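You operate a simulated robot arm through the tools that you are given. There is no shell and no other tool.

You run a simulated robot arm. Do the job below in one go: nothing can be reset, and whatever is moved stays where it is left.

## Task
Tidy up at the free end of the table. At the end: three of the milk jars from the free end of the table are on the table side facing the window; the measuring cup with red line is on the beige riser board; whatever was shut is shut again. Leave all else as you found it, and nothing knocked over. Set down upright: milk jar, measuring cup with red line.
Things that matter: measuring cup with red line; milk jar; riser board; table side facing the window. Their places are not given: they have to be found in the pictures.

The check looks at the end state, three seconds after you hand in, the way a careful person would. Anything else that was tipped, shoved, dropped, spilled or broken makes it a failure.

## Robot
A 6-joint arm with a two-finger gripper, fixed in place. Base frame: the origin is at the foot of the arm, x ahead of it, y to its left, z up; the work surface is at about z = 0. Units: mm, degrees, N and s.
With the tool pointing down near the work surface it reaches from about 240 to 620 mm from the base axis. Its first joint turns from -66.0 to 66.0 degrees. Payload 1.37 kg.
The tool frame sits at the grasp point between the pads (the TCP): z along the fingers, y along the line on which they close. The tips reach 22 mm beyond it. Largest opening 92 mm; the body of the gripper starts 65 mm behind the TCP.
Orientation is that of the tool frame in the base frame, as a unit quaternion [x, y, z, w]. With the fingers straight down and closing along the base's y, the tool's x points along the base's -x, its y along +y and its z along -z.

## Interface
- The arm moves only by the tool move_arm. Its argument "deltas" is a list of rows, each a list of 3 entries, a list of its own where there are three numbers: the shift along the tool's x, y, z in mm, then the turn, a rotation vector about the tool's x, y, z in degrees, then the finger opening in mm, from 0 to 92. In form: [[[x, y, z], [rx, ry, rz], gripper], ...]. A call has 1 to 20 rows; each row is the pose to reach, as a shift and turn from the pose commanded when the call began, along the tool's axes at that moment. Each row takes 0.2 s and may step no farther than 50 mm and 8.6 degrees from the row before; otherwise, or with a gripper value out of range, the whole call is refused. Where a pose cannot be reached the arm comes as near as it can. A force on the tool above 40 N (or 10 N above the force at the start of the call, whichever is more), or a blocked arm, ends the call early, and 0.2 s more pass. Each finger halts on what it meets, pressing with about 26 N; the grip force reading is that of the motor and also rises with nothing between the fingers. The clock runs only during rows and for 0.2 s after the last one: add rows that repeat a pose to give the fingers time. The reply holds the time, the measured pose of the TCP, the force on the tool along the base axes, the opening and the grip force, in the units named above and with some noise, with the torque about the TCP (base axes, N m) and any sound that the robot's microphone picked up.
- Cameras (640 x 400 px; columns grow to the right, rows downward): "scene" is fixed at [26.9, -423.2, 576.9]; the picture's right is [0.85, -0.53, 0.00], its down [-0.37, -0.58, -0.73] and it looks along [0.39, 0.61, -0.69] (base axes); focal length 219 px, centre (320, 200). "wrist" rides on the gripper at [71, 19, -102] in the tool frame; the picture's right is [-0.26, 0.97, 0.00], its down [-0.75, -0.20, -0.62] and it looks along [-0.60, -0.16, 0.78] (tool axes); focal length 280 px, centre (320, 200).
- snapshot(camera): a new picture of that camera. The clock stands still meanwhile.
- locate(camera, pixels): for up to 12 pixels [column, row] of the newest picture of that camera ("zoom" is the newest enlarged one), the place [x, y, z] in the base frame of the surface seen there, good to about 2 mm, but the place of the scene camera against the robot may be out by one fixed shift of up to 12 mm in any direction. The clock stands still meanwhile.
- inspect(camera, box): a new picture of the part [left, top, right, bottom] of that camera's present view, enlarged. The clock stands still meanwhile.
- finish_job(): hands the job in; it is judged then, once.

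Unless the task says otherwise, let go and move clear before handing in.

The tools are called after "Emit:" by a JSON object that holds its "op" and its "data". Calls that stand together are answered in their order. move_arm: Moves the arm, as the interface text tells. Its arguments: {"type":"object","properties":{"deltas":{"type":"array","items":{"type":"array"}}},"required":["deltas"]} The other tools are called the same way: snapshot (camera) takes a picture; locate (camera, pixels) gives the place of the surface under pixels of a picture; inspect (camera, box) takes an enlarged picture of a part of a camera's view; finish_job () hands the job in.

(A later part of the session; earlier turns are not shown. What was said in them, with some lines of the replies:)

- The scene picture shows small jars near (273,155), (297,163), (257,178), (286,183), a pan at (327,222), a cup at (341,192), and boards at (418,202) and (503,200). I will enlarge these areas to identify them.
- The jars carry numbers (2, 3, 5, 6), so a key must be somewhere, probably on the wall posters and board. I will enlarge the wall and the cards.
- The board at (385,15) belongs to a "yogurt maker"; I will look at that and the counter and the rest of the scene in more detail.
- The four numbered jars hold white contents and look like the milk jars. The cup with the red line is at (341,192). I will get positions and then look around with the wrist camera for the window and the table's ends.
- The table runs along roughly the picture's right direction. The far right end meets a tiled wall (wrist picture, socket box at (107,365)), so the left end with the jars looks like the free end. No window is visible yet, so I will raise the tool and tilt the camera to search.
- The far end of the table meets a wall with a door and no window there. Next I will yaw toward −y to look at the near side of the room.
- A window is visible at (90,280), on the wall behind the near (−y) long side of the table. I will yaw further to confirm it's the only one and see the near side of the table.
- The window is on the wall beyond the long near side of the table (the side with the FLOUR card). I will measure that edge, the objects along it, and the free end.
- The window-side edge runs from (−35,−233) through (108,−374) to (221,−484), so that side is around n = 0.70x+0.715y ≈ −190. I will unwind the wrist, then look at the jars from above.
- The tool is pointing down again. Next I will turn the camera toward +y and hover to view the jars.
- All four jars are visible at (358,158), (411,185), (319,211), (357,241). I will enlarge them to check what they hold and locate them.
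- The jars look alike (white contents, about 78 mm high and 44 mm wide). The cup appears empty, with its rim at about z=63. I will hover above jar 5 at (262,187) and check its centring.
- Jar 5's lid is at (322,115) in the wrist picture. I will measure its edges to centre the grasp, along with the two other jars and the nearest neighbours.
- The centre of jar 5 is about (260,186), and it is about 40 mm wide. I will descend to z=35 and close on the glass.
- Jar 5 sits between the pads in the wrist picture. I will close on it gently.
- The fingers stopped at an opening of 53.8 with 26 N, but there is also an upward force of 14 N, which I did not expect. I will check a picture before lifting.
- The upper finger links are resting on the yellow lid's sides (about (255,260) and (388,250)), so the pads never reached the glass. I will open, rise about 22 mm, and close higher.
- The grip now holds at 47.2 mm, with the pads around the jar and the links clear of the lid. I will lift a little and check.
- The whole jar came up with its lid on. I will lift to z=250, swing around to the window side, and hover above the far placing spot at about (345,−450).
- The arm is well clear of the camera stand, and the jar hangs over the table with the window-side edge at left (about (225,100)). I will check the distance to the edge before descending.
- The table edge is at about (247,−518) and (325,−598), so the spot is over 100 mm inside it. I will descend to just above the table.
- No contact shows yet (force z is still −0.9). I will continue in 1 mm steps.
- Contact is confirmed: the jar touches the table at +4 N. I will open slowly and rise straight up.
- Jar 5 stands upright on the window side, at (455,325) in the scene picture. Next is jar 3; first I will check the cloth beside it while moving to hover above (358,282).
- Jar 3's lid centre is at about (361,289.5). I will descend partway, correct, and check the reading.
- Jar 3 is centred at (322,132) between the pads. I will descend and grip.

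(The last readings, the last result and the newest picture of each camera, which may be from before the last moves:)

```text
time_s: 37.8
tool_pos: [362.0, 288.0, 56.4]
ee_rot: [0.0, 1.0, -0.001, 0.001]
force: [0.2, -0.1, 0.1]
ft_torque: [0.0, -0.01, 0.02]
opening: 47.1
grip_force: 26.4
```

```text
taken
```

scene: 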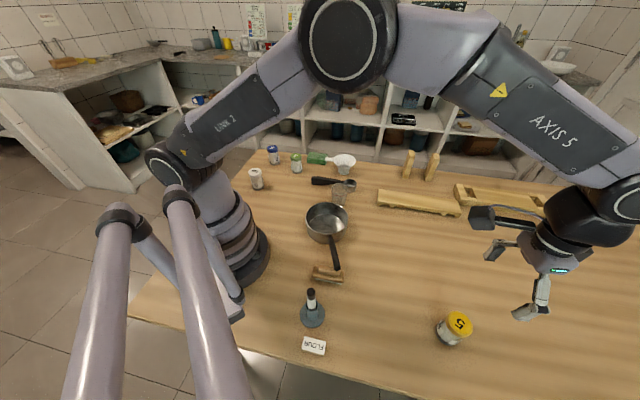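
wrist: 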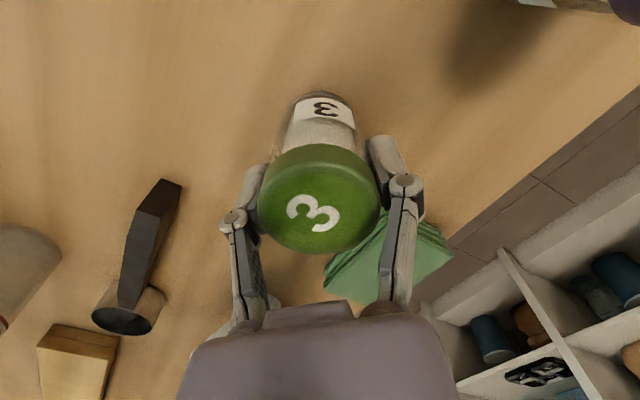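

The grip on jar 3 is good (47.1 mm, no side force). I will lift it and carry it to (290,−390), next to jar 5.

Emit:
{"op": "move_arm", "data": {"deltas": [[[0, 0, -30], [0, 0, 0], 36], [[0, 0, -75], [0, 0, 0], 36], [[0, 0, -117], [0, 0, 0], 36], [[0, 0, -156], [0, 0, 0], 36], [[0, 0, -194], [0, 0, 0], 36], [[-9.8, -48, -194], [0, 0, 2.5], 36], [[-19.7, -96, -194], [0, 0, 5], 36], [[-29.5, -144, -194], [0, 0, 7.6], 36], [[-39.3, -192, -194], [0, 0, 10.1], 36], [[-49.2, -240, -194], [0, 0, 12.7], 36], [[-59, -288, -194], [0, 0, 15.2], 36], [[-44.6, -331.3, -194], [0, 0, 17.7], 36], [[-30.1, -374.7, -194], [0, 0, 20.3], 36], [[-15.7, -418, -194], [0, 0, 22.8], 36], [[-1.2, -461.3, -194], [0, 0, 25.3], 36], [[13.2, -504.7, -194], [0, 0, 27.9], 36], [[27.7, -548, -194], [0, 0, 30.4], 36], [[42.1, -591.3, -194], [0, 0, 32.9], 36], [[56.6, -634.7, -194], [0, 0, 35.5], 36], [[71, -678, -194], [0, 0, 38], 36]]}}

Emit:
{"op": "snapshot", "data": {"camera": "wrist"}}

```text
time_s: 42.0
tool_pos: [289.9, -388.2, 252.1]
ee_rot: [0.326, 0.945, -0.001, 0.002]
force: [-0.4, -0.9, -2.0]
ft_torque: [0.04, 0.01, 0.03]
opening: 47.1
grip_force: 26.3
```

```text
taken
```

wrist: 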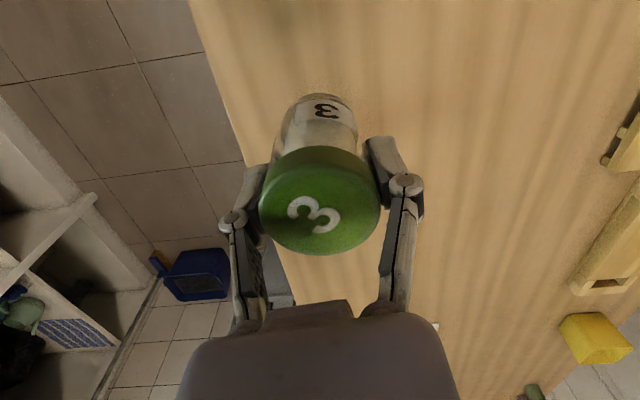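

Jar 3 is above (290,−390). I will descend to just above the table and then find contact in small steps.

Emit:
{"op": "move_arm", "data": {"deltas": [[[0, 0, 45], [0, 0, 0], 36], [[0, 0, 90], [0, 0, 0], 36], [[0, 0, 130], [0, 0, 0], 36], [[0, 0, 160], [0, 0, 0], 36], [[0, 0, 180], [0, 0, 0], 36], [[0, 0, 190], [0, 0, 0], 36], [[0, 0, 190], [0, 0, 0], 36]]}}

Emit:
{"op": "move_arm", "data": {"deltas": [[[0, 0, 1], [0, 0, 0], 36], [[0, 0, 2], [0, 0, 0], 36], [[0, 0, 2], [0, 0, 0], 36]]}}

```text
time_s: 43.6
tool_pos: [291.0, -391.6, 61.2]
ee_rot: [0.327, 0.945, -0.001, 0.001]
force: [0.4, 0.3, -1.3]
ft_torque: [0.0, 0.02, -0.02]
opening: 47.1
grip_force: 26.6
```

```text
time_s: 44.4
tool_pos: [290.8, -391.3, 59.6]
ee_rot: [0.325, 0.946, -0.001, 0.001]
force: [0.0, -0.2, -1.5]
ft_torque: [0.0, -0.01, 0.02]
opening: 47.0
grip_force: 25.6
```

Emit:
{"op": "move_arm", "data": {"deltas": [[[0, 0, 1], [0, 0, 0], 36], [[0, 0, 1], [0, 0, 0], 36]]}}

Emit:
{"op": "move_arm", "data": {"deltas": [[[0, 0, 1], [0, 0, 0], 36], [[0, 0, 1], [0, 0, 0], 36]]}}

Emit:
{"op": "move_arm", "data": {"deltas": [[[0, 0, 0.5], [0, 0, 0], 36], [[0, 0, 0.5], [0, 0, 0], 36]]}}

```text
time_s: 45.0
tool_pos: [290.7, -391.3, 58.8]
ee_rot: [0.325, 0.946, 0.0, 0.001]
force: [0.0, 0.3, -1.3]
ft_torque: [-0.03, -0.01, -0.05]
opening: 46.9
grip_force: 25.6
```

```text
time_s: 45.6
tool_pos: [289.3, -389.1, 57.3]
ee_rot: [0.326, 0.945, -0.001, 0.001]
force: [-1.0, 0.4, -1.3]
ft_torque: [0.0, 0.0, -0.02]
opening: 46.7
grip_force: 26.3
```

```text
time_s: 46.2
tool_pos: [290.2, -389.8, 56.8]
ee_rot: [0.326, 0.945, 0.0, 0.001]
force: [0.6, -0.4, -0.3]
ft_torque: [-0.04, 0.03, 0.0]
opening: 46.9
grip_force: 25.8
```

Emit:
{"op": "move_arm", "data": {"deltas": [[[0, 0, 0.5], [0, 0, 0], 36], [[0, 0, 0.5], [0, 0, 0], 36]]}}

```text
time_s: 46.8
tool_pos: [290.6, -389.9, 57.0]
ee_rot: [0.327, 0.945, -0.001, 0.001]
force: [-3.4, 2.7, 11.7]
ft_torque: [0.06, 0.26, 0.04]
opening: 47.0
grip_force: 26.0
```

Contact now reads 11.7 N, so jar 3 is on the table. I will open slowly and rise.

Emit:
{"op": "move_arm", "data": {"deltas": [[[0, 0, 0], [0, 0, 0], 48], [[0, 0, 0], [0, 0, 0], 56], [[0, 0, 0], [0, 0, 0], 70], [[0, 0, 0], [0, 0, 0], 80], [[0, 0, -15], [0, 0, 0], 80], [[0, 0, -40], [0, 0, 0], 80], [[0, 0, -80], [0, 0, 0], 80], [[0, 0, -125], [0, 0, 0], 80], [[0, 0, -170], [0, 0, 0], 80], [[0, 0, -194], [0, 0, 0], 80], [[0, 0, -194], [0, 0, 0], 80]]}}

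Emit:
{"op": "snapshot", "data": {"camera": "wrist"}}

Emit:
{"op": "snapshot", "data": {"camera": "scene"}}

```text
time_s: 49.2
tool_pos: [290.6, -389.5, 250.4]
ee_rot: [0.326, 0.945, -0.001, 0.002]
force: [-0.7, 0.3, 0.6]
ft_torque: [0.03, -0.01, 0.02]
opening: 79.9
grip_force: 0.2
```

```text
taken
```

wrist: 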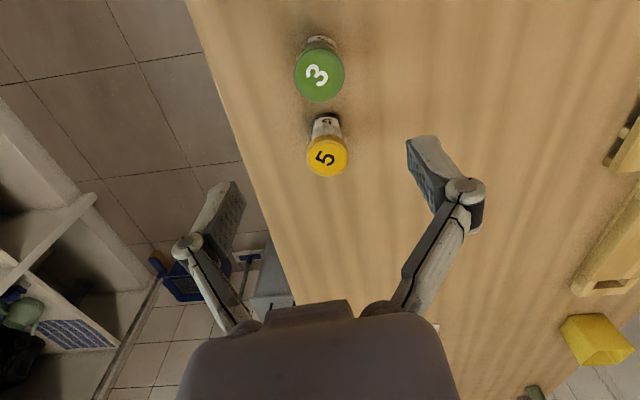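

```text
taken
```

scene: 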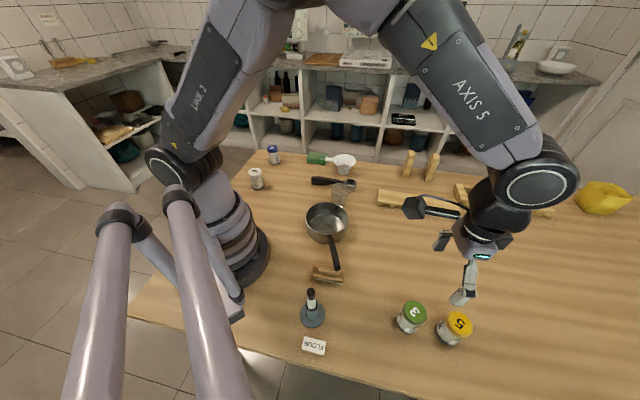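

Jars 3 and 5 stand upright side by side on the window side. Next is jar 2: I will hover above about (306,396).

Emit:
{"op": "move_arm", "data": {"deltas": [[[15.3, 43, 0], [0, 0, -2.1], 80], [[30.6, 86.1, 0], [0, 0, -4.2], 80], [[45.9, 129.1, 0], [0, 0, -6.3], 80], [[61.2, 172.2, 0], [0, 0, -8.4], 80], [[76.6, 215.2, 0], [0, 0, -10.6], 80], [[91.9, 258.2, 0], [0, 0, -12.7], 80], [[107.2, 301.3, 0], [0, 0, -14.8], 80], [[122.5, 344.3, 0], [0, 0, -16.9], 80], [[137.8, 387.4, 0], [0, 0, -19], 80], [[174.9, 414.3, 5.6], [0, 0, -21.1], 80], [[212, 441.2, 11.1], [0, 0, -23.2], 80], [[249.1, 468, 16.7], [0, 0, -25.3], 80], [[286.2, 494.9, 22.2], [0, 0, -27.4], 80], [[323.2, 521.8, 27.8], [0, 0, -29.6], 80], [[360.3, 548.7, 33.3], [0, 0, -31.7], 80], [[397.4, 575.6, 38.9], [0, 0, -33.8], 80], [[434.5, 602.4, 44.4], [0, 0, -35.9], 80], [[471.6, 629.3, 50], [0, 0, -38], 80], [[471.6, 629.3, 50], [0, 0, -38], 80]]}}

Emit:
{"op": "snapshot", "data": {"camera": "wrist"}}

```text
time_s: 53.2
tool_pos: [305.4, 397.5, 198.9]
ee_rot: [-0.001, 1.0, -0.001, 0.001]
force: [1.2, -0.9, -0.4]
ft_torque: [0.03, -0.04, -0.01]
opening: 80.2
grip_force: 0.1
```

```text
taken
```

wrist: 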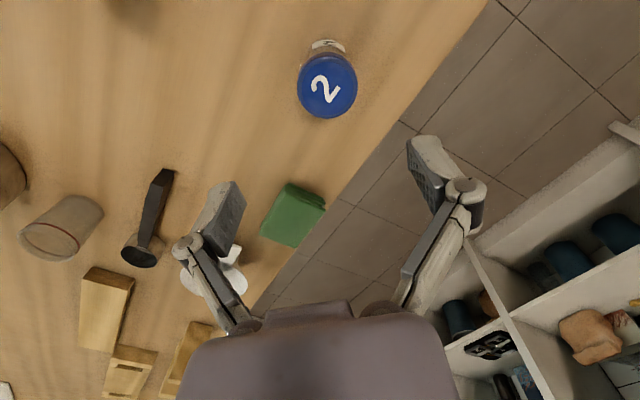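

Emit:
{"op": "locate", "data": {"camera": "wrist", "pixels": [[299, 90], [356, 90], [327, 62], [327, 117], [327, 88]]}}

```text
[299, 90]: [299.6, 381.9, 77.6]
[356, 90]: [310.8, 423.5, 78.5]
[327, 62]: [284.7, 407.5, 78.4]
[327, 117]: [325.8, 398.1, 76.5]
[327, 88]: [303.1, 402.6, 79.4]
```

Jar 2's lid centre is at (305,402.7). I will correct and descend to the grip height, with a check halfway.

Emit:
{"op": "move_arm", "data": {"deltas": [[[1, 6, 30], [0, 0, 0], 80], [[1, 6, 60], [0, 0, 0], 80], [[1, 6, 80], [0, 0, 0], 80], [[1, 6, 80], [0, 0, 0], 80]]}}

Emit:
{"op": "snapshot", "data": {"camera": "wrist"}}

```text
time_s: 54.2
tool_pos: [305.6, 404.2, 118.3]
ee_rot: [0.0, 1.0, 0.0, 0.002]
force: [0.7, 0.4, -0.8]
ft_torque: [0.04, -0.03, 0.0]
opening: 80.3
grip_force: 0.0
```

```text
taken
```

wrist: 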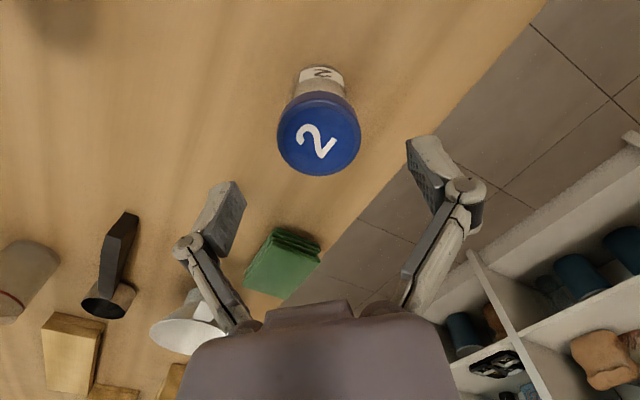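

Jar 2 is centred at (319,134). I will descend and grip.

Emit:
{"op": "move_arm", "data": {"deltas": [[[0, 0, 30], [0, 0, 0], 80], [[0, 0, 50], [0, 0, 0], 80], [[0, 0, 62], [0, 0, 0], 80], [[0, 0, 62], [0, 0, 0], 80], [[0, 0, 62], [0, 0, 0], 65], [[0, 0, 62], [0, 0, 0], 52], [[0, 0, 62], [0, 0, 0], 44], [[0, 0, 62], [0, 0, 0], 36], [[0, 0, 62], [0, 0, 0], 36]]}}

Emit:
{"op": "snapshot", "data": {"camera": "wrist"}}

```text
time_s: 56.2
tool_pos: [304.7, 401.5, 55.8]
ee_rot: [0.0, 1.0, -0.001, 0.001]
force: [0.1, -0.3, 1.9]
ft_torque: [0.02, 0.02, 0.04]
opening: 47.0
grip_force: 25.8
```

```text
taken
```

wrist: 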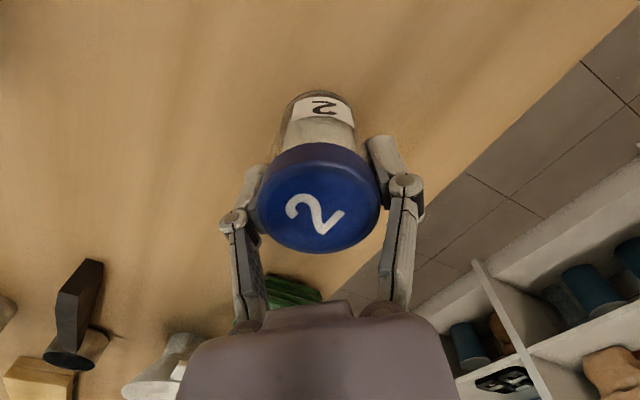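

The grip on jar 2 is good. I will lift it and carry it over, in two parts, to (235,−330).

Emit:
{"op": "move_arm", "data": {"deltas": [[[0, 0, -30], [0, 0, 0], 36], [[0, 0, -75], [0, 0, 0], 36], [[0, 0, -117], [0, 0, 0], 36], [[0, 0, -156], [0, 0, 0], 36], [[0, 0, -192], [0, 0, 0], 36], [[-12.8, -44.7, -192], [0, 0, 0], 36], [[-25.6, -89.3, -192], [0, 0, 0], 36], [[-38.3, -134, -192], [0, 0, 0], 36], [[-51.1, -178.7, -192], [0, 0, 0], 36], [[-63.9, -223.3, -192], [0, 0, 0], 36], [[-76.7, -268, -192], [0, 0, 0], 36], [[-89.4, -312.7, -192], [0, 0, 0], 36], [[-102.2, -357.3, -192], [0, 0, 0], 36], [[-115, -402, -192], [0, 0, 0], 36]]}}

Emit:
{"op": "move_arm", "data": {"deltas": [[[23.1, -41.3, 0], [0, 0, 4.75], 36], [[46.3, -82.5, 0], [0, 0, 9.5], 36], [[69.4, -123.8, 0], [0, 0, 14.2], 36], [[92.5, -165, 0], [0, 0, 19], 36], [[115.6, -206.3, 0], [0, 0, 23.7], 36], [[138.8, -247.5, 0], [0, 0, 28.5], 36], [[161.9, -288.8, 0], [0, 0, 33.2], 36], [[185, -330, 0], [0, 0, 38], 36], [[185, -330, 0], [0, 0, 38], 36]]}}

Emit:
{"op": "snapshot", "data": {"camera": "wrist"}}

Emit:
{"op": "snapshot", "data": {"camera": "scene"}}

```text
time_s: 59.2
tool_pos: [418.7, -2.3, 249.1]
ee_rot: [-0.001, 1.0, -0.001, 0.001]
force: [-0.5, -0.5, -1.5]
ft_torque: [0.01, 0.02, 0.0]
opening: 47.0
grip_force: 25.6
```

```text
time_s: 61.2
tool_pos: [233.3, -332.7, 251.4]
ee_rot: [0.327, 0.945, 0.0, 0.001]
force: [-0.4, -0.6, -1.2]
ft_torque: [-0.01, -0.02, -0.01]
opening: 47.0
grip_force: 25.8
```

```text
taken
```

wrist: 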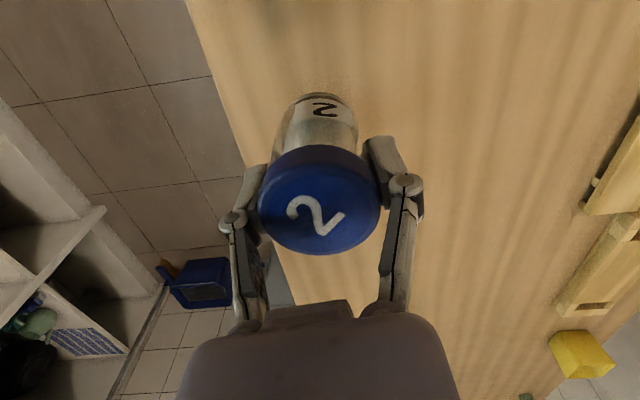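

```text
taken
```

scene: 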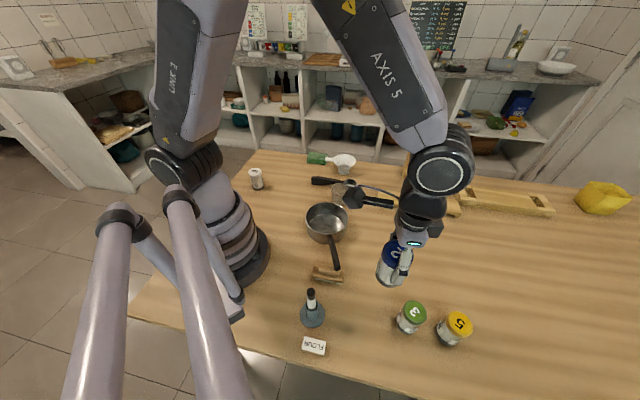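

Jar 2 hangs above (234,−332), clear of the brush and pen stand. I will descend.

Emit:
{"op": "move_arm", "data": {"deltas": [[[0, 0, 45], [0, 0, 0], 36], [[0, 0, 90], [0, 0, 0], 36], [[0, 0, 130], [0, 0, 0], 36], [[0, 0, 160], [0, 0, 0], 36], [[0, 0, 180], [0, 0, 0], 36], [[0, 0, 189], [0, 0, 0], 36], [[0, 0, 189], [0, 0, 0], 36]]}}

Emit:
{"op": "move_arm", "data": {"deltas": [[[0, 0, 1], [0, 0, 0], 36], [[0, 0, 2], [0, 0, 0], 36], [[0, 0, 2], [0, 0, 0], 36]]}}

Emit:
{"op": "move_arm", "data": {"deltas": [[[0, 0, 1], [0, 0, 0], 36], [[0, 0, 1], [0, 0, 0], 36]]}}

```text
time_s: 62.8
tool_pos: [236.5, -330.0, 61.5]
ee_rot: [0.326, 0.945, 0.0, 0.002]
force: [-0.2, 0.3, -1.4]
ft_torque: [0.01, -0.03, -0.02]
opening: 46.8
grip_force: 26.1
```

```text
time_s: 63.6
tool_pos: [234.8, -330.2, 59.9]
ee_rot: [0.326, 0.945, 0.0, 0.001]
force: [-0.3, -0.2, -1.4]
ft_torque: [-0.01, -0.03, 0.0]
opening: 46.9
grip_force: 26.6
```

```text
time_s: 64.2
tool_pos: [235.3, -332.0, 58.1]
ee_rot: [0.326, 0.946, 0.0, 0.001]
force: [-0.4, -0.1, -1.4]
ft_torque: [0.01, -0.02, 0.03]
opening: 46.9
grip_force: 26.0
```

Emit:
{"op": "move_arm", "data": {"deltas": [[[0, 0, 0.7], [0, 0, 0], 36], [[0, 0, 0.7], [0, 0, 0], 36]]}}

Emit:
{"op": "move_arm", "data": {"deltas": [[[0, 0, 0.5], [0, 0, 0], 36], [[0, 0, 0.5], [0, 0, 0], 36]]}}

```text
time_s: 64.8
tool_pos: [235.0, -330.7, 56.8]
ee_rot: [0.325, 0.946, -0.001, 0.001]
force: [0.5, 0.8, -2.1]
ft_torque: [-0.01, 0.03, 0.01]
opening: 47.1
grip_force: 25.9
```

```text
time_s: 65.4
tool_pos: [234.7, -329.5, 56.7]
ee_rot: [0.325, 0.946, -0.001, 0.001]
force: [0.5, -0.5, -1.3]
ft_torque: [0.0, 0.02, -0.02]
opening: 46.6
grip_force: 25.8
```

Still no contact, so I will continue in 0.5 mm steps.

Emit:
{"op": "move_arm", "data": {"deltas": [[[0, 0, 0.5], [0, 0, 0], 36], [[0, 0, 0.5], [0, 0, 0], 36]]}}

Emit:
{"op": "move_arm", "data": {"deltas": [[[0, 0, 0.5], [0, 0, 0], 36], [[0, 0, 0.5], [0, 0, 0], 36]]}}

```text
time_s: 66.0
tool_pos: [235.1, -329.0, 56.4]
ee_rot: [0.328, 0.945, -0.001, 0.001]
force: [-3.6, 1.8, 9.6]
ft_torque: [0.02, 0.2, -0.01]
opening: 47.0
grip_force: 26.1
```

```text
time_s: 66.6
tool_pos: [236.1, -330.1, 55.5]
ee_rot: [0.325, 0.946, 0.0, 0.002]
force: [-2.6, 2.7, 19.1]
ft_torque: [0.1, 0.04, 0.14]
opening: 47.2
grip_force: 26.5
```

The jar is on the table with a bit too much pressure (19 N). I will ease up 0.6 mm, open, and rise.

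Emit:
{"op": "move_arm", "data": {"deltas": [[[0, 0, -0.6], [0, 0, 0], 36], [[0, 0, -0.6], [0, 0, 0], 48], [[0, 0, -0.6], [0, 0, 0], 56], [[0, 0, -0.6], [0, 0, 0], 70], [[0, 0, -0.6], [0, 0, 0], 80], [[0, 0, -15], [0, 0, 0], 80], [[0, 0, -40], [0, 0, 0], 80], [[0, 0, -80], [0, 0, 0], 80], [[0, 0, -125], [0, 0, 0], 80], [[0, 0, -170], [0, 0, 0], 80], [[0, 0, -195], [0, 0, 0], 80], [[0, 0, -195], [0, 0, 0], 80]]}}

Emit:
{"op": "snapshot", "data": {"camera": "wrist"}}

Emit:
{"op": "snapshot", "data": {"camera": "scene"}}

```text
time_s: 69.2
tool_pos: [233.2, -328.8, 250.4]
ee_rot: [0.326, 0.945, 0.0, 0.0]
force: [0.3, -0.2, -0.2]
ft_torque: [0.01, -0.03, 0.05]
opening: 80.0
grip_force: 0.0
```

```text
taken
```

wrist: 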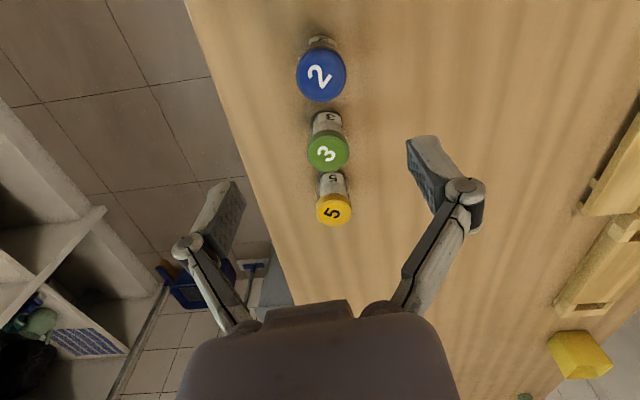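

```text
taken
```

scene: 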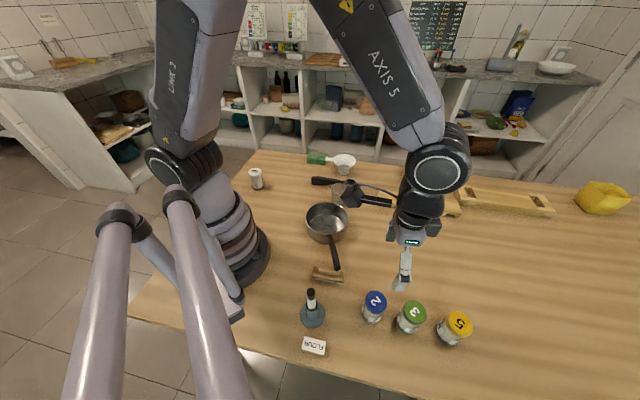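

All three jars (2, 3, 5) stand upright on the window side. Next is the measuring cup: I will hover above it, with the fingers turned to close parallel to the table's long axis so they miss the pan and the scoop.

Emit:
{"op": "move_arm", "data": {"deltas": [[[7.5, 34, 0], [0, 0, -7.5], 92], [[15, 67.9, 0], [0, 0, -15.1], 92], [[22.5, 101.9, 0], [0, 0, -22.6], 92], [[30, 135.8, 0], [0, 0, -30.2], 92], [[37.5, 169.8, 0], [0, 0, -37.7], 92], [[45, 203.7, 0], [0, 0, -45.3], 92], [[52.5, 237.7, 0], [0, 0, -52.8], 92], [[60, 271.6, 0], [0, 0, -60.4], 92], [[67.5, 305.6, 0], [0, 0, -67.9], 92], [[75, 339.5, 0], [0, 0, -75.5], 92], [[82.5, 373.5, 0], [0, 0, -83], 92], [[82.5, 373.5, 0], [0, 0, -83], 92]]}}

Emit:
{"op": "snapshot", "data": {"camera": "wrist"}}

Emit:
{"op": "inspect", "data": {"camera": "wrist", "box": [200, 0, 440, 200]}}

```text
time_s: 71.8
tool_pos: [401.0, 16.5, 252.8]
ee_rot: [-0.383, 0.924, -0.001, 0.0]
force: [-0.5, -0.8, 0.2]
ft_torque: [0.01, 0.04, 0.02]
opening: 92.1
grip_force: 0.0
```

```text
taken
```

wrist: 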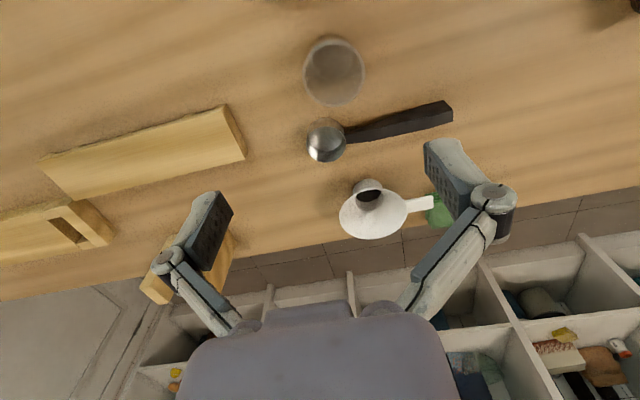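

```text
2.00 times, centred on (320, 100) of wrist
```

zoom: 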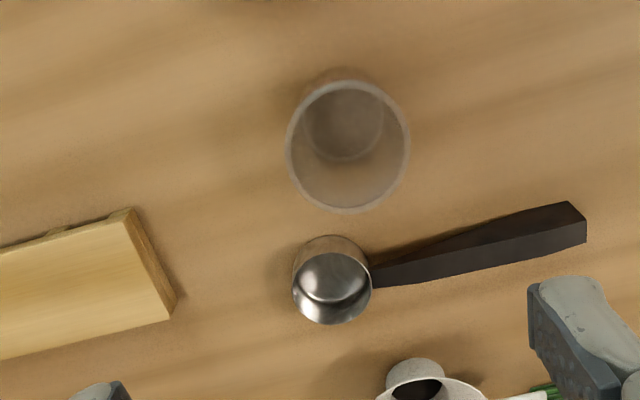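

The cup's rim is at (334,72) in the wrist picture. I will measure rim points, the scoop, and the board.

Emit:
{"op": "locate", "data": {"camera": "zoom", "pixels": [[288, 145], [408, 145], [348, 83], [348, 210], [302, 187], [395, 187], [345, 70], [345, 135], [330, 290], [296, 290], [330, 238], [372, 270]]}}

Emit:
{"op": "locate", "data": {"camera": "wrist", "pixels": [[223, 106], [243, 158], [140, 150], [235, 125], [45, 160], [70, 195], [200, 140], [180, 122], [215, 155], [240, 130]]}}

```text
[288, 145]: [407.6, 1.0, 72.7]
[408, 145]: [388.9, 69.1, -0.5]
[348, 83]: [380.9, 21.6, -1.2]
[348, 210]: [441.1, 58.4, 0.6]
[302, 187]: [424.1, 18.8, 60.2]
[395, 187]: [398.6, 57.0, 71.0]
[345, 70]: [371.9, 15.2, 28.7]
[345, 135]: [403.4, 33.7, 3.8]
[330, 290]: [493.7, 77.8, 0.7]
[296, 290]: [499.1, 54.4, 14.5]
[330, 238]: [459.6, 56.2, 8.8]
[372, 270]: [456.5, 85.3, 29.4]
```

```text
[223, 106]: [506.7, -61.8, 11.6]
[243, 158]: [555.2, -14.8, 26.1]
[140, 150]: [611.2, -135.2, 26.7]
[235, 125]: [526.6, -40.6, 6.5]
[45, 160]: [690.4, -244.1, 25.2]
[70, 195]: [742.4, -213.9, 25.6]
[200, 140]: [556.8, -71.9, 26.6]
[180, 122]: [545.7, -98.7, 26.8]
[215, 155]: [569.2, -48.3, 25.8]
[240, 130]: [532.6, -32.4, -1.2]
```

The cup rim centre comes out near (395,27), about 57 mm wide and 72 mm high. The near end of the board runs from (507,−62) to (555,−15) with its top at z≈26. I will move over the cup and check centring.

Emit:
{"op": "move_arm", "data": {"deltas": [[[-4.6, 11.7, 30], [0, 0, 0], 90], [[-4.6, 11.7, 65], [0, 0, 0], 90], [[-4.6, 11.7, 100], [0, 0, 0], 90], [[-4.6, 11.7, 120], [0, 0, 0], 90], [[-4.6, 11.7, 120], [0, 0, 0], 90], [[-4.6, 11.7, 120], [0, 0, 0], 90]]}}

Emit:
{"op": "snapshot", "data": {"camera": "wrist"}}

Emit:
{"op": "inspect", "data": {"camera": "wrist", "box": [200, 50, 440, 200]}}

```text
time_s: 73.2
tool_pos: [395.8, 26.6, 130.5]
ee_rot: [-0.382, 0.924, 0.0, 0.001]
force: [-0.8, 0.2, -0.3]
ft_torque: [0.0, -0.05, -0.01]
opening: 89.9
grip_force: 0.0
```

```text
taken
```

wrist: 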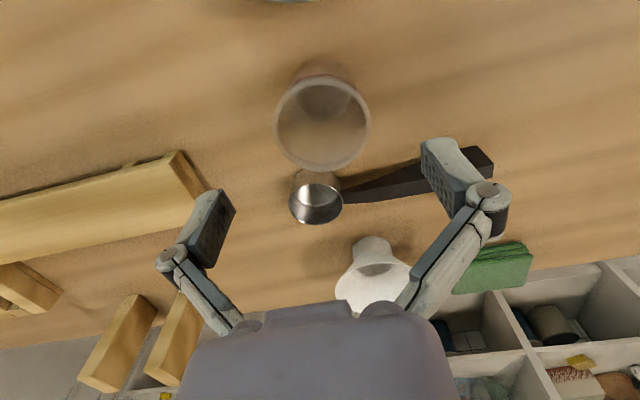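

```text
2.67 times, centred on (320, 125) of wrist
```

zoom: 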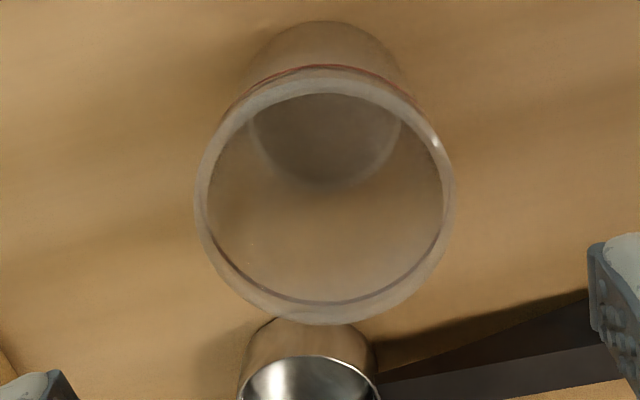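

The cup is centred at (322,123). Before descending, I will check where the scoop's handle lies relative to the right finger at about (359,63).

Emit:
{"op": "locate", "data": {"camera": "wrist", "pixels": [[492, 160], [465, 148], [415, 165], [380, 178], [345, 185], [345, 200], [315, 175], [277, 123], [369, 123], [322, 80], [322, 165], [300, 0]]}}

```text
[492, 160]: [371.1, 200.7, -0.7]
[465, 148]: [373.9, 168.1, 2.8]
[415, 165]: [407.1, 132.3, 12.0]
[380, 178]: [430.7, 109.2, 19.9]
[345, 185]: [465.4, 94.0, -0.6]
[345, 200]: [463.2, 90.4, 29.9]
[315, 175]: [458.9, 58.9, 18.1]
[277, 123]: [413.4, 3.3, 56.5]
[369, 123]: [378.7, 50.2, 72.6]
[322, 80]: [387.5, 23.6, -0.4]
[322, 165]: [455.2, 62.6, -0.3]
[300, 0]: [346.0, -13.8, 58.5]
```

The handle is well away from the finger, and the pan rim at (346,−14) is clear too. I will descend to z=60 and close.

Emit:
{"op": "move_arm", "data": {"deltas": [[[0, 0, 30], [0, 0, 0], 90], [[0, 0, 55], [0, 0, 0], 90], [[0, 0, 70], [0, 0, 0], 90], [[0, 0, 70], [0, 0, 0], 90]]}}

Emit:
{"op": "snapshot", "data": {"camera": "wrist"}}

```text
time_s: 74.2
tool_pos: [396.2, 26.8, 61.5]
ee_rot: [-0.382, 0.924, -0.002, 0.0]
force: [0.6, 0.5, -1.0]
ft_torque: [0.03, -0.03, 0.04]
opening: 90.1
grip_force: 0.1
```

```text
taken
```

wrist: 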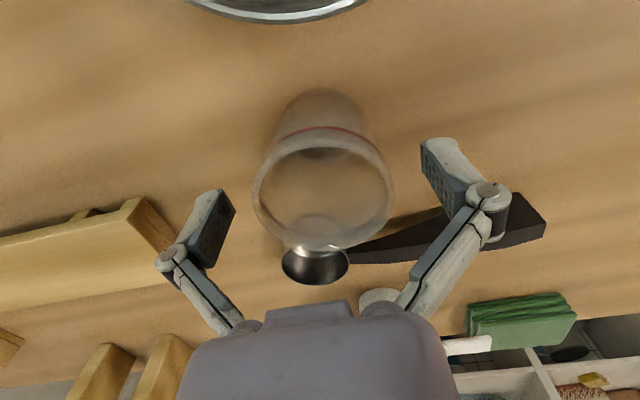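

The cup is centred between the pads. I will close on it.

Emit:
{"op": "move_arm", "data": {"deltas": [[[0, 0, 0], [0, 0, 0], 76], [[0, 0, 0], [0, 0, 0], 66], [[0, 0, 0], [0, 0, 0], 58], [[0, 0, 0], [0, 0, 0], 52], [[0, 0, 0], [0, 0, 0], 48], [[0, 0, 0], [0, 0, 0], 48]]}}

Emit:
{"op": "snapshot", "data": {"camera": "wrist"}}

```text
time_s: 75.6
tool_pos: [395.2, 25.2, 60.8]
ee_rot: [-0.382, 0.924, -0.001, 0.0]
force: [-1.8, 0.0, 5.0]
ft_torque: [-0.06, 0.02, -0.05]
opening: 55.9
grip_force: 26.5
```

```text
taken
```

wrist: 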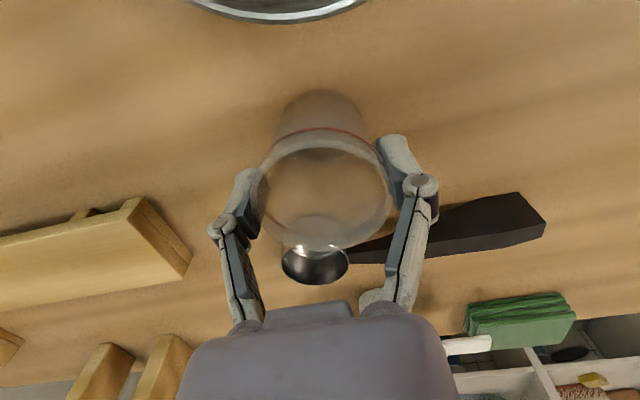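

The cup is held at 55.9 mm. I will lift it 40 mm and check that it hangs straight.

Emit:
{"op": "move_arm", "data": {"deltas": [[[0, 0, -5], [0, 0, 0], 48], [[0, 0, -20], [0, 0, 0], 48], [[0, 0, -40], [0, 0, 0], 48], [[0, 0, -40], [0, 0, 0], 48]]}}

Emit:
{"op": "snapshot", "data": {"camera": "wrist"}}

Emit:
{"op": "inspect", "data": {"camera": "scene", "box": [290, 130, 450, 230]}}

```text
time_s: 76.6
tool_pos: [395.6, 26.8, 101.5]
ee_rot: [-0.383, 0.924, -0.002, 0.0]
force: [0.9, 0.5, -0.6]
ft_torque: [-0.03, 0.0, 0.0]
opening: 56.3
grip_force: 26.1
```

```text
taken
```

wrist: 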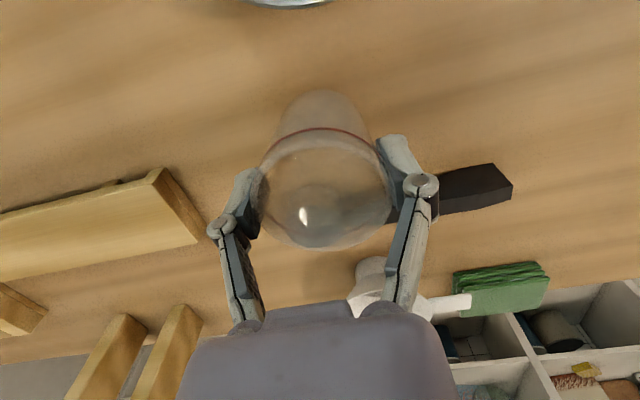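

```text
4.00 times, centred on (370, 180) of scene
```

zoom: 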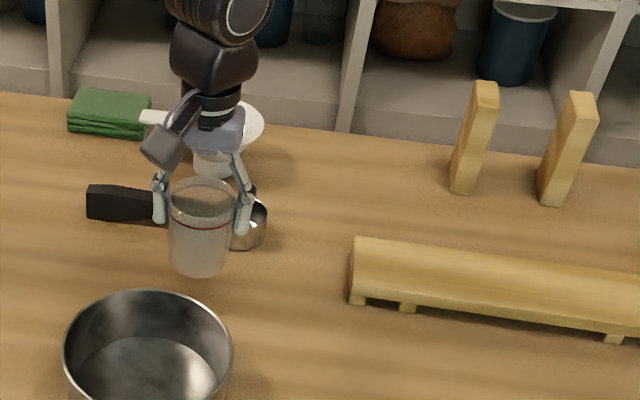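

The cup hangs straight and the board lies clear ahead. I will raise it and move above the board near (570,−78).

Emit:
{"op": "move_arm", "data": {"deltas": [[[0, 0, -30], [0, 0, 0], 48], [[0, 0, -60], [0, 0, 0], 48], [[-9.9, -39.5, -60], [0, 0, 0], 48], [[-19.8, -78.9, -60], [0, 0, 0], 48], [[-29.7, -118.4, -60], [0, 0, 0], 48], [[-39.6, -157.8, -60], [0, 0, 0], 48], [[-49.5, -197.3, -60], [0, 0, 0], 48], [[-49.5, -197.3, -60], [0, 0, 0], 48]]}}

Emit:
{"op": "snapshot", "data": {"camera": "wrist"}}

Emit:
{"op": "inspect", "data": {"camera": "scene", "box": [340, 110, 500, 230]}}

```text
time_s: 78.4
tool_pos: [571.0, -77.0, 158.5]
ee_rot: [-0.382, 0.924, 0.0, -0.001]
force: [-0.3, 0.6, 0.0]
ft_torque: [0.02, -0.01, 0.0]
opening: 55.9
grip_force: 25.6
```

```text
taken
```

wrist: 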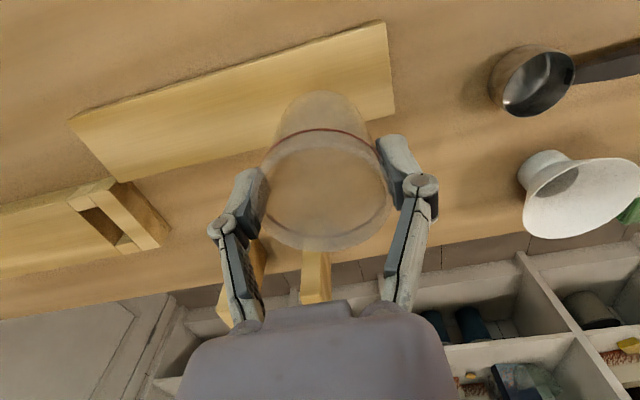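

```text
3.33 times, centred on (420, 170) of scene
```

zoom: 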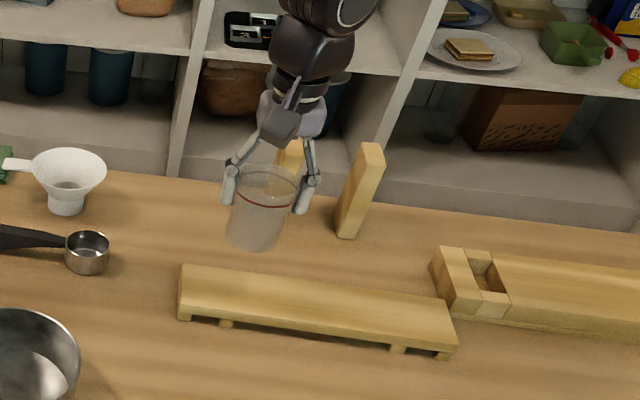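

The board is clearly seen in the wrist picture. I will measure its corners for precise centring.

Emit:
{"op": "locate", "data": {"camera": "wrist", "pixels": [[383, 25], [391, 112], [72, 121], [118, 179], [250, 65], [240, 143], [384, 70], [300, 75], [312, 285], [245, 280]]}}

```text
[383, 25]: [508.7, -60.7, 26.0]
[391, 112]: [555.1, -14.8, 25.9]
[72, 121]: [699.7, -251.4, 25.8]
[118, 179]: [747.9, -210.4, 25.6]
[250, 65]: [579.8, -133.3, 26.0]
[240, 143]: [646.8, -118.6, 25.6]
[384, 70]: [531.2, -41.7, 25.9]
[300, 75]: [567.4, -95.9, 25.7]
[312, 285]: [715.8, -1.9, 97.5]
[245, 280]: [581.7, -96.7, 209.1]
```

The TCP at (571,−77) is on the board's centre line, 55 mm from its near end. I will lower the cup to just above the board top, then feel for contact.

Emit:
{"op": "move_arm", "data": {"deltas": [[[0, 0, 25], [0, 0, 0], 48], [[0, 0, 45], [0, 0, 0], 48], [[0, 0, 60], [0, 0, 0], 48], [[0, 0, 69], [0, 0, 0], 48], [[0, 0, 69], [0, 0, 0], 48]]}}

Emit:
{"op": "snapshot", "data": {"camera": "wrist"}}

Emit:
{"op": "inspect", "data": {"camera": "scene", "box": [360, 140, 480, 230]}}

```text
time_s: 79.6
tool_pos: [569.7, -79.8, 91.2]
ee_rot: [-0.382, 0.924, -0.001, 0.001]
force: [0.3, -0.4, -0.3]
ft_torque: [-0.01, -0.01, -0.01]
opening: 56.5
grip_force: 26.0
```

```text
taken
```

wrist: 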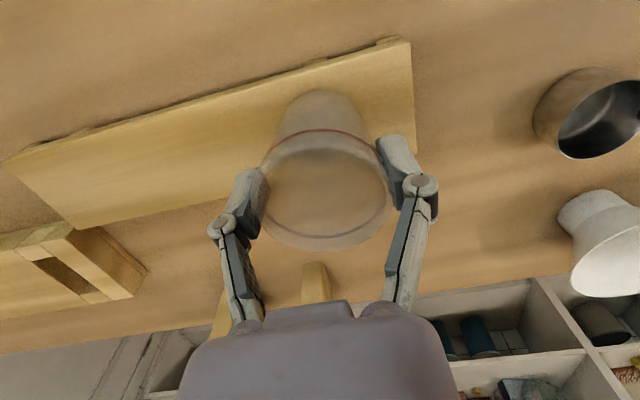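

```text
4.44 times, centred on (420, 185) of scene
```

zoom: 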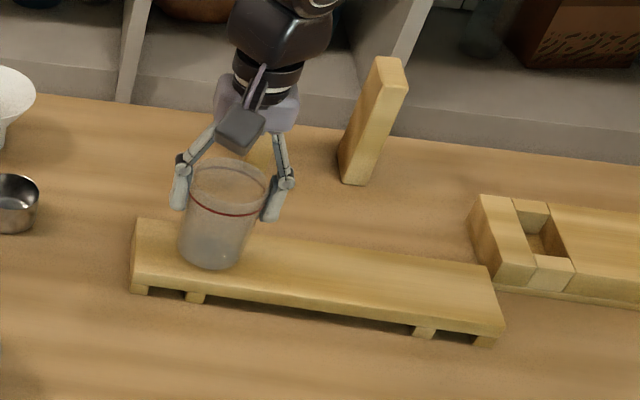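

The cup is just above the board, well within its edges. I will lower it in small steps until contact.

Emit:
{"op": "move_arm", "data": {"deltas": [[[0, 0, 1], [0, 0, 0], 48], [[0, 0, 2], [0, 0, 0], 48], [[0, 0, 2], [0, 0, 0], 48]]}}

Emit:
{"op": "move_arm", "data": {"deltas": [[[0, 0, 1], [0, 0, 0], 48], [[0, 0, 1], [0, 0, 0], 48]]}}

Emit:
{"op": "move_arm", "data": {"deltas": [[[0, 0, 0.6], [0, 0, 0], 48], [[0, 0, 0.6], [0, 0, 0], 48]]}}

```text
time_s: 80.4
tool_pos: [569.1, -77.9, 90.0]
ee_rot: [-0.383, 0.924, 0.0, 0.0]
force: [0.2, 0.3, -0.5]
ft_torque: [-0.03, 0.04, 0.02]
opening: 56.1
grip_force: 26.0
```

```text
time_s: 81.0
tool_pos: [568.9, -78.4, 88.6]
ee_rot: [-0.383, 0.924, 0.0, 0.001]
force: [0.6, 0.2, -0.8]
ft_torque: [-0.01, -0.01, 0.0]
opening: 56.1
grip_force: 25.9
```

```text
time_s: 81.6
tool_pos: [569.1, -78.2, 87.8]
ee_rot: [-0.383, 0.924, -0.001, 0.0]
force: [-1.2, 0.4, -0.5]
ft_torque: [-0.01, -0.03, 0.01]
opening: 56.0
grip_force: 25.8
```

Emit:
{"op": "move_arm", "data": {"deltas": [[[0, 0, 0.6], [0, 0, 0], 48], [[0, 0, 0.6], [0, 0, 0], 48]]}}

Emit:
{"op": "move_arm", "data": {"deltas": [[[0, 0, 0.5], [0, 0, 0], 48], [[0, 0, 0.5], [0, 0, 0], 48]]}}

```text
time_s: 82.2
tool_pos: [568.8, -79.4, 87.2]
ee_rot: [-0.382, 0.924, -0.001, 0.001]
force: [0.4, -0.3, -0.7]
ft_torque: [0.01, 0.01, 0.0]
opening: 55.8
grip_force: 25.8
```

```text
time_s: 82.8
tool_pos: [569.0, -77.3, 87.2]
ee_rot: [-0.383, 0.924, 0.0, 0.0]
force: [0.3, 0.8, -0.1]
ft_torque: [0.03, -0.01, 0.0]
opening: 56.0
grip_force: 26.2
```

Force z is only just rising, so I will continue with single 0.5 mm steps.

Emit:
{"op": "move_arm", "data": {"deltas": [[[0, 0, 0.5], [0, 0, 0], 48], [[0, 0, 0.5], [0, 0, 0], 48]]}}

```text
time_s: 83.4
tool_pos: [569.1, -77.0, 87.6]
ee_rot: [-0.382, 0.924, -0.001, 0.001]
force: [-1.4, -1.1, 4.7]
ft_torque: [-0.05, 0.1, 0.02]
opening: 56.0
grip_force: 25.9
```

Contact reads 4.7 N, so the cup rests on the board. I will open slowly and rise straight up.

Emit:
{"op": "move_arm", "data": {"deltas": [[[0, 0, 0], [0, 0, 0], 58], [[0, 0, 0], [0, 0, 0], 64], [[0, 0, 0], [0, 0, 0], 74], [[0, 0, 0], [0, 0, 0], 86], [[0, 0, 0], [0, 0, 0], 90], [[0, 0, -15], [0, 0, 0], 90], [[0, 0, -40], [0, 0, 0], 90], [[0, 0, -80], [0, 0, 0], 90], [[0, 0, -120], [0, 0, 0], 90], [[0, 0, -160], [0, 0, 0], 90], [[0, 0, -160], [0, 0, 0], 90]]}}

Emit:
{"op": "snapshot", "data": {"camera": "wrist"}}

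Emit:
{"op": "snapshot", "data": {"camera": "scene"}}

Emit:
{"op": "inspect", "data": {"camera": "scene", "box": [360, 140, 480, 230]}}

```text
time_s: 85.8
tool_pos: [569.5, -78.9, 244.8]
ee_rot: [-0.382, 0.924, -0.002, 0.0]
force: [0.0, 0.3, -0.1]
ft_torque: [-0.01, 0.02, -0.02]
opening: 89.8
grip_force: 0.0
```

```text
taken
```

wrist: 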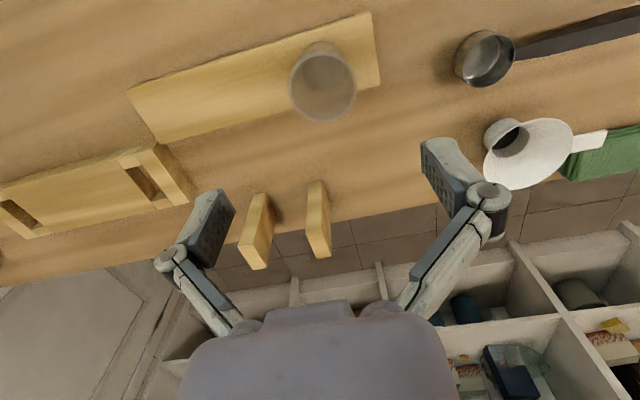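

```text
taken
```

scene: 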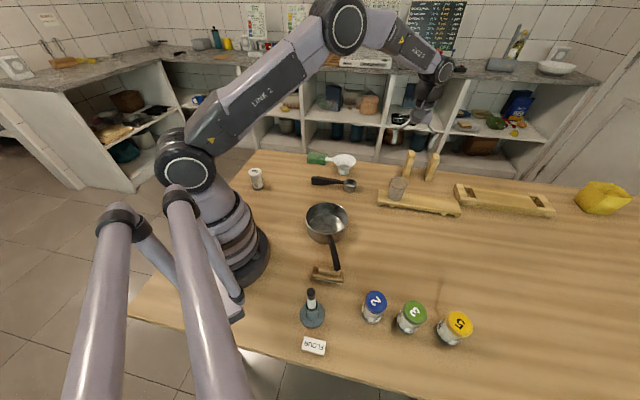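

```text
4.44 times, centred on (420, 185) of scene
```

zoom: 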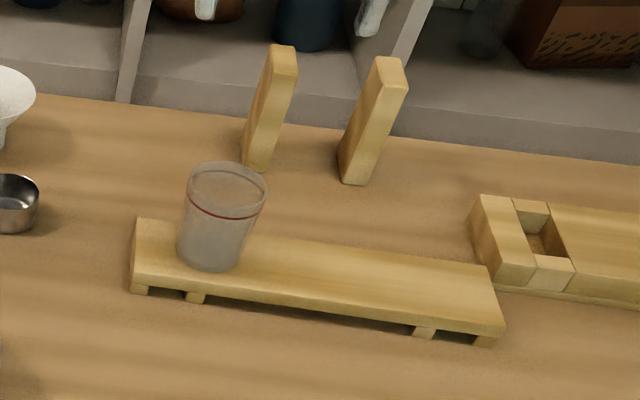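

The cup stands upright on the riser board, and nothing else looks disturbed. I will move the arm clear and take a last close look at the jars and the rest of the table.

Emit:
{"op": "move_arm", "data": {"deltas": [[[5, 20, -30], [0, 0, 0], 90], [[10, 50, -60], [0, 0, 0], 90], [[20, 85, -90], [0, 0, 0], 90], [[30, 120, -110], [0, 0, 0], 90], [[40, 155, -110], [0, 0, 0], 90], [[50, 190, -110], [0, 0, 0], 90], [[50, 190, -110], [0, 0, 0], 90]]}}

Emit:
{"op": "inspect", "data": {"camera": "scene", "box": [280, 240, 500, 380]}}

Emit:
{"op": "inspect", "data": {"camera": "scene", "box": [230, 130, 470, 280]}}

Emit:
{"op": "snapshot", "data": {"camera": "wrist"}}

```text
time_s: 87.4
tool_pos: [399.1, 22.8, 357.1]
ee_rot: [-0.381, 0.924, -0.002, 0.001]
force: [0.3, 0.0, 0.9]
ft_torque: [0.0, 0.04, 0.0]
opening: 90.0
grip_force: 0.1
```

```text
2.86 times, centred on (390, 310) of scene
```

zoom: 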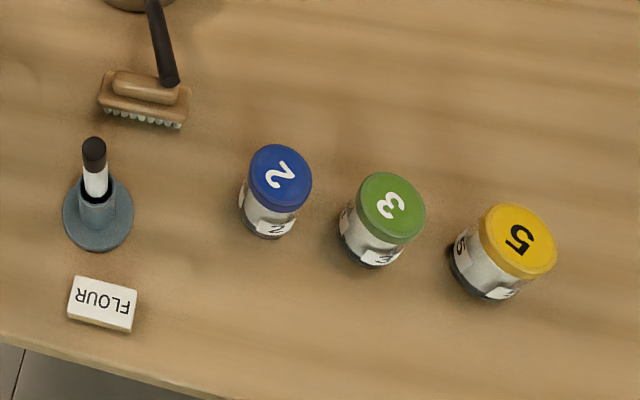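

```text
2.67 times, centred on (350, 205) of scene
```

zoom: 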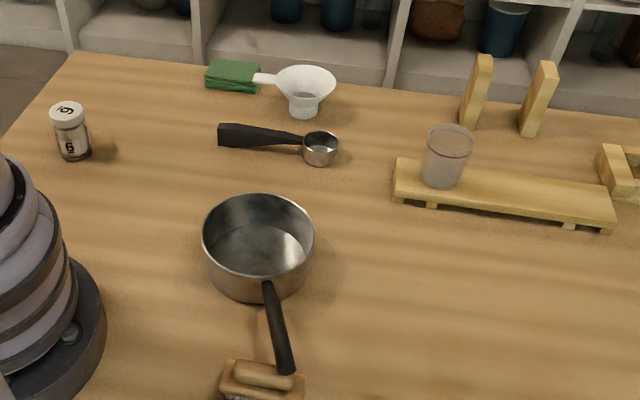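

```text
taken
```

wrist: 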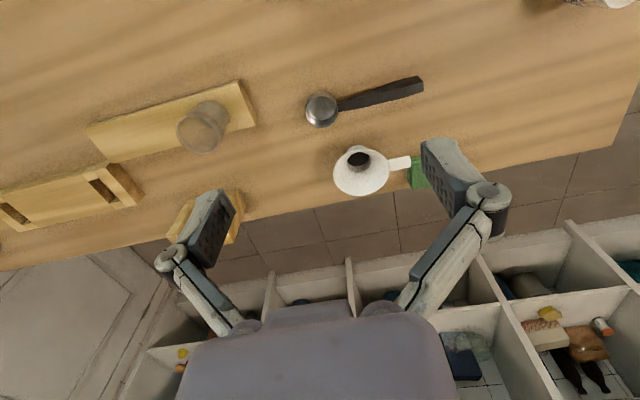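

Jars 2, 3 and 5 stand upright with lids on along the window side, at (374,307), (412,316) and (455,327) in the scene picture. The red-line cup is upright on the riser board, everything else is where it was, and the gripper is empty and clear. I am handing in.

Emit:
{"op": "finish_job", "data": {}}

```text
The job is handed in.
```

I moved three milk jars to the window side of the table, put the red-line measuring cup on the beige riser board, and handed the job in. The last pictures show all four standing upright and nothing else moved or tipped.

- **Milk jars:** jars 2, 3 and 5 are in a row on the long side facing the window, roughly 110 mm in from the edge, with their lids on. All four jars at the free end looked alike, so I left jar 6 where it was.
- **Measuring cup:** it stands on the board's centre line, about 55 mm in from the near end. I took the board on small feet as the riser; the other board was out of reach.
- **Shut things:** I opened nothing, so there was nothing to close again.

I identified the window side from a wrist-camera view. It showed a window on the wall beyond the side with the FLOUR card, and it was the only window I saw.
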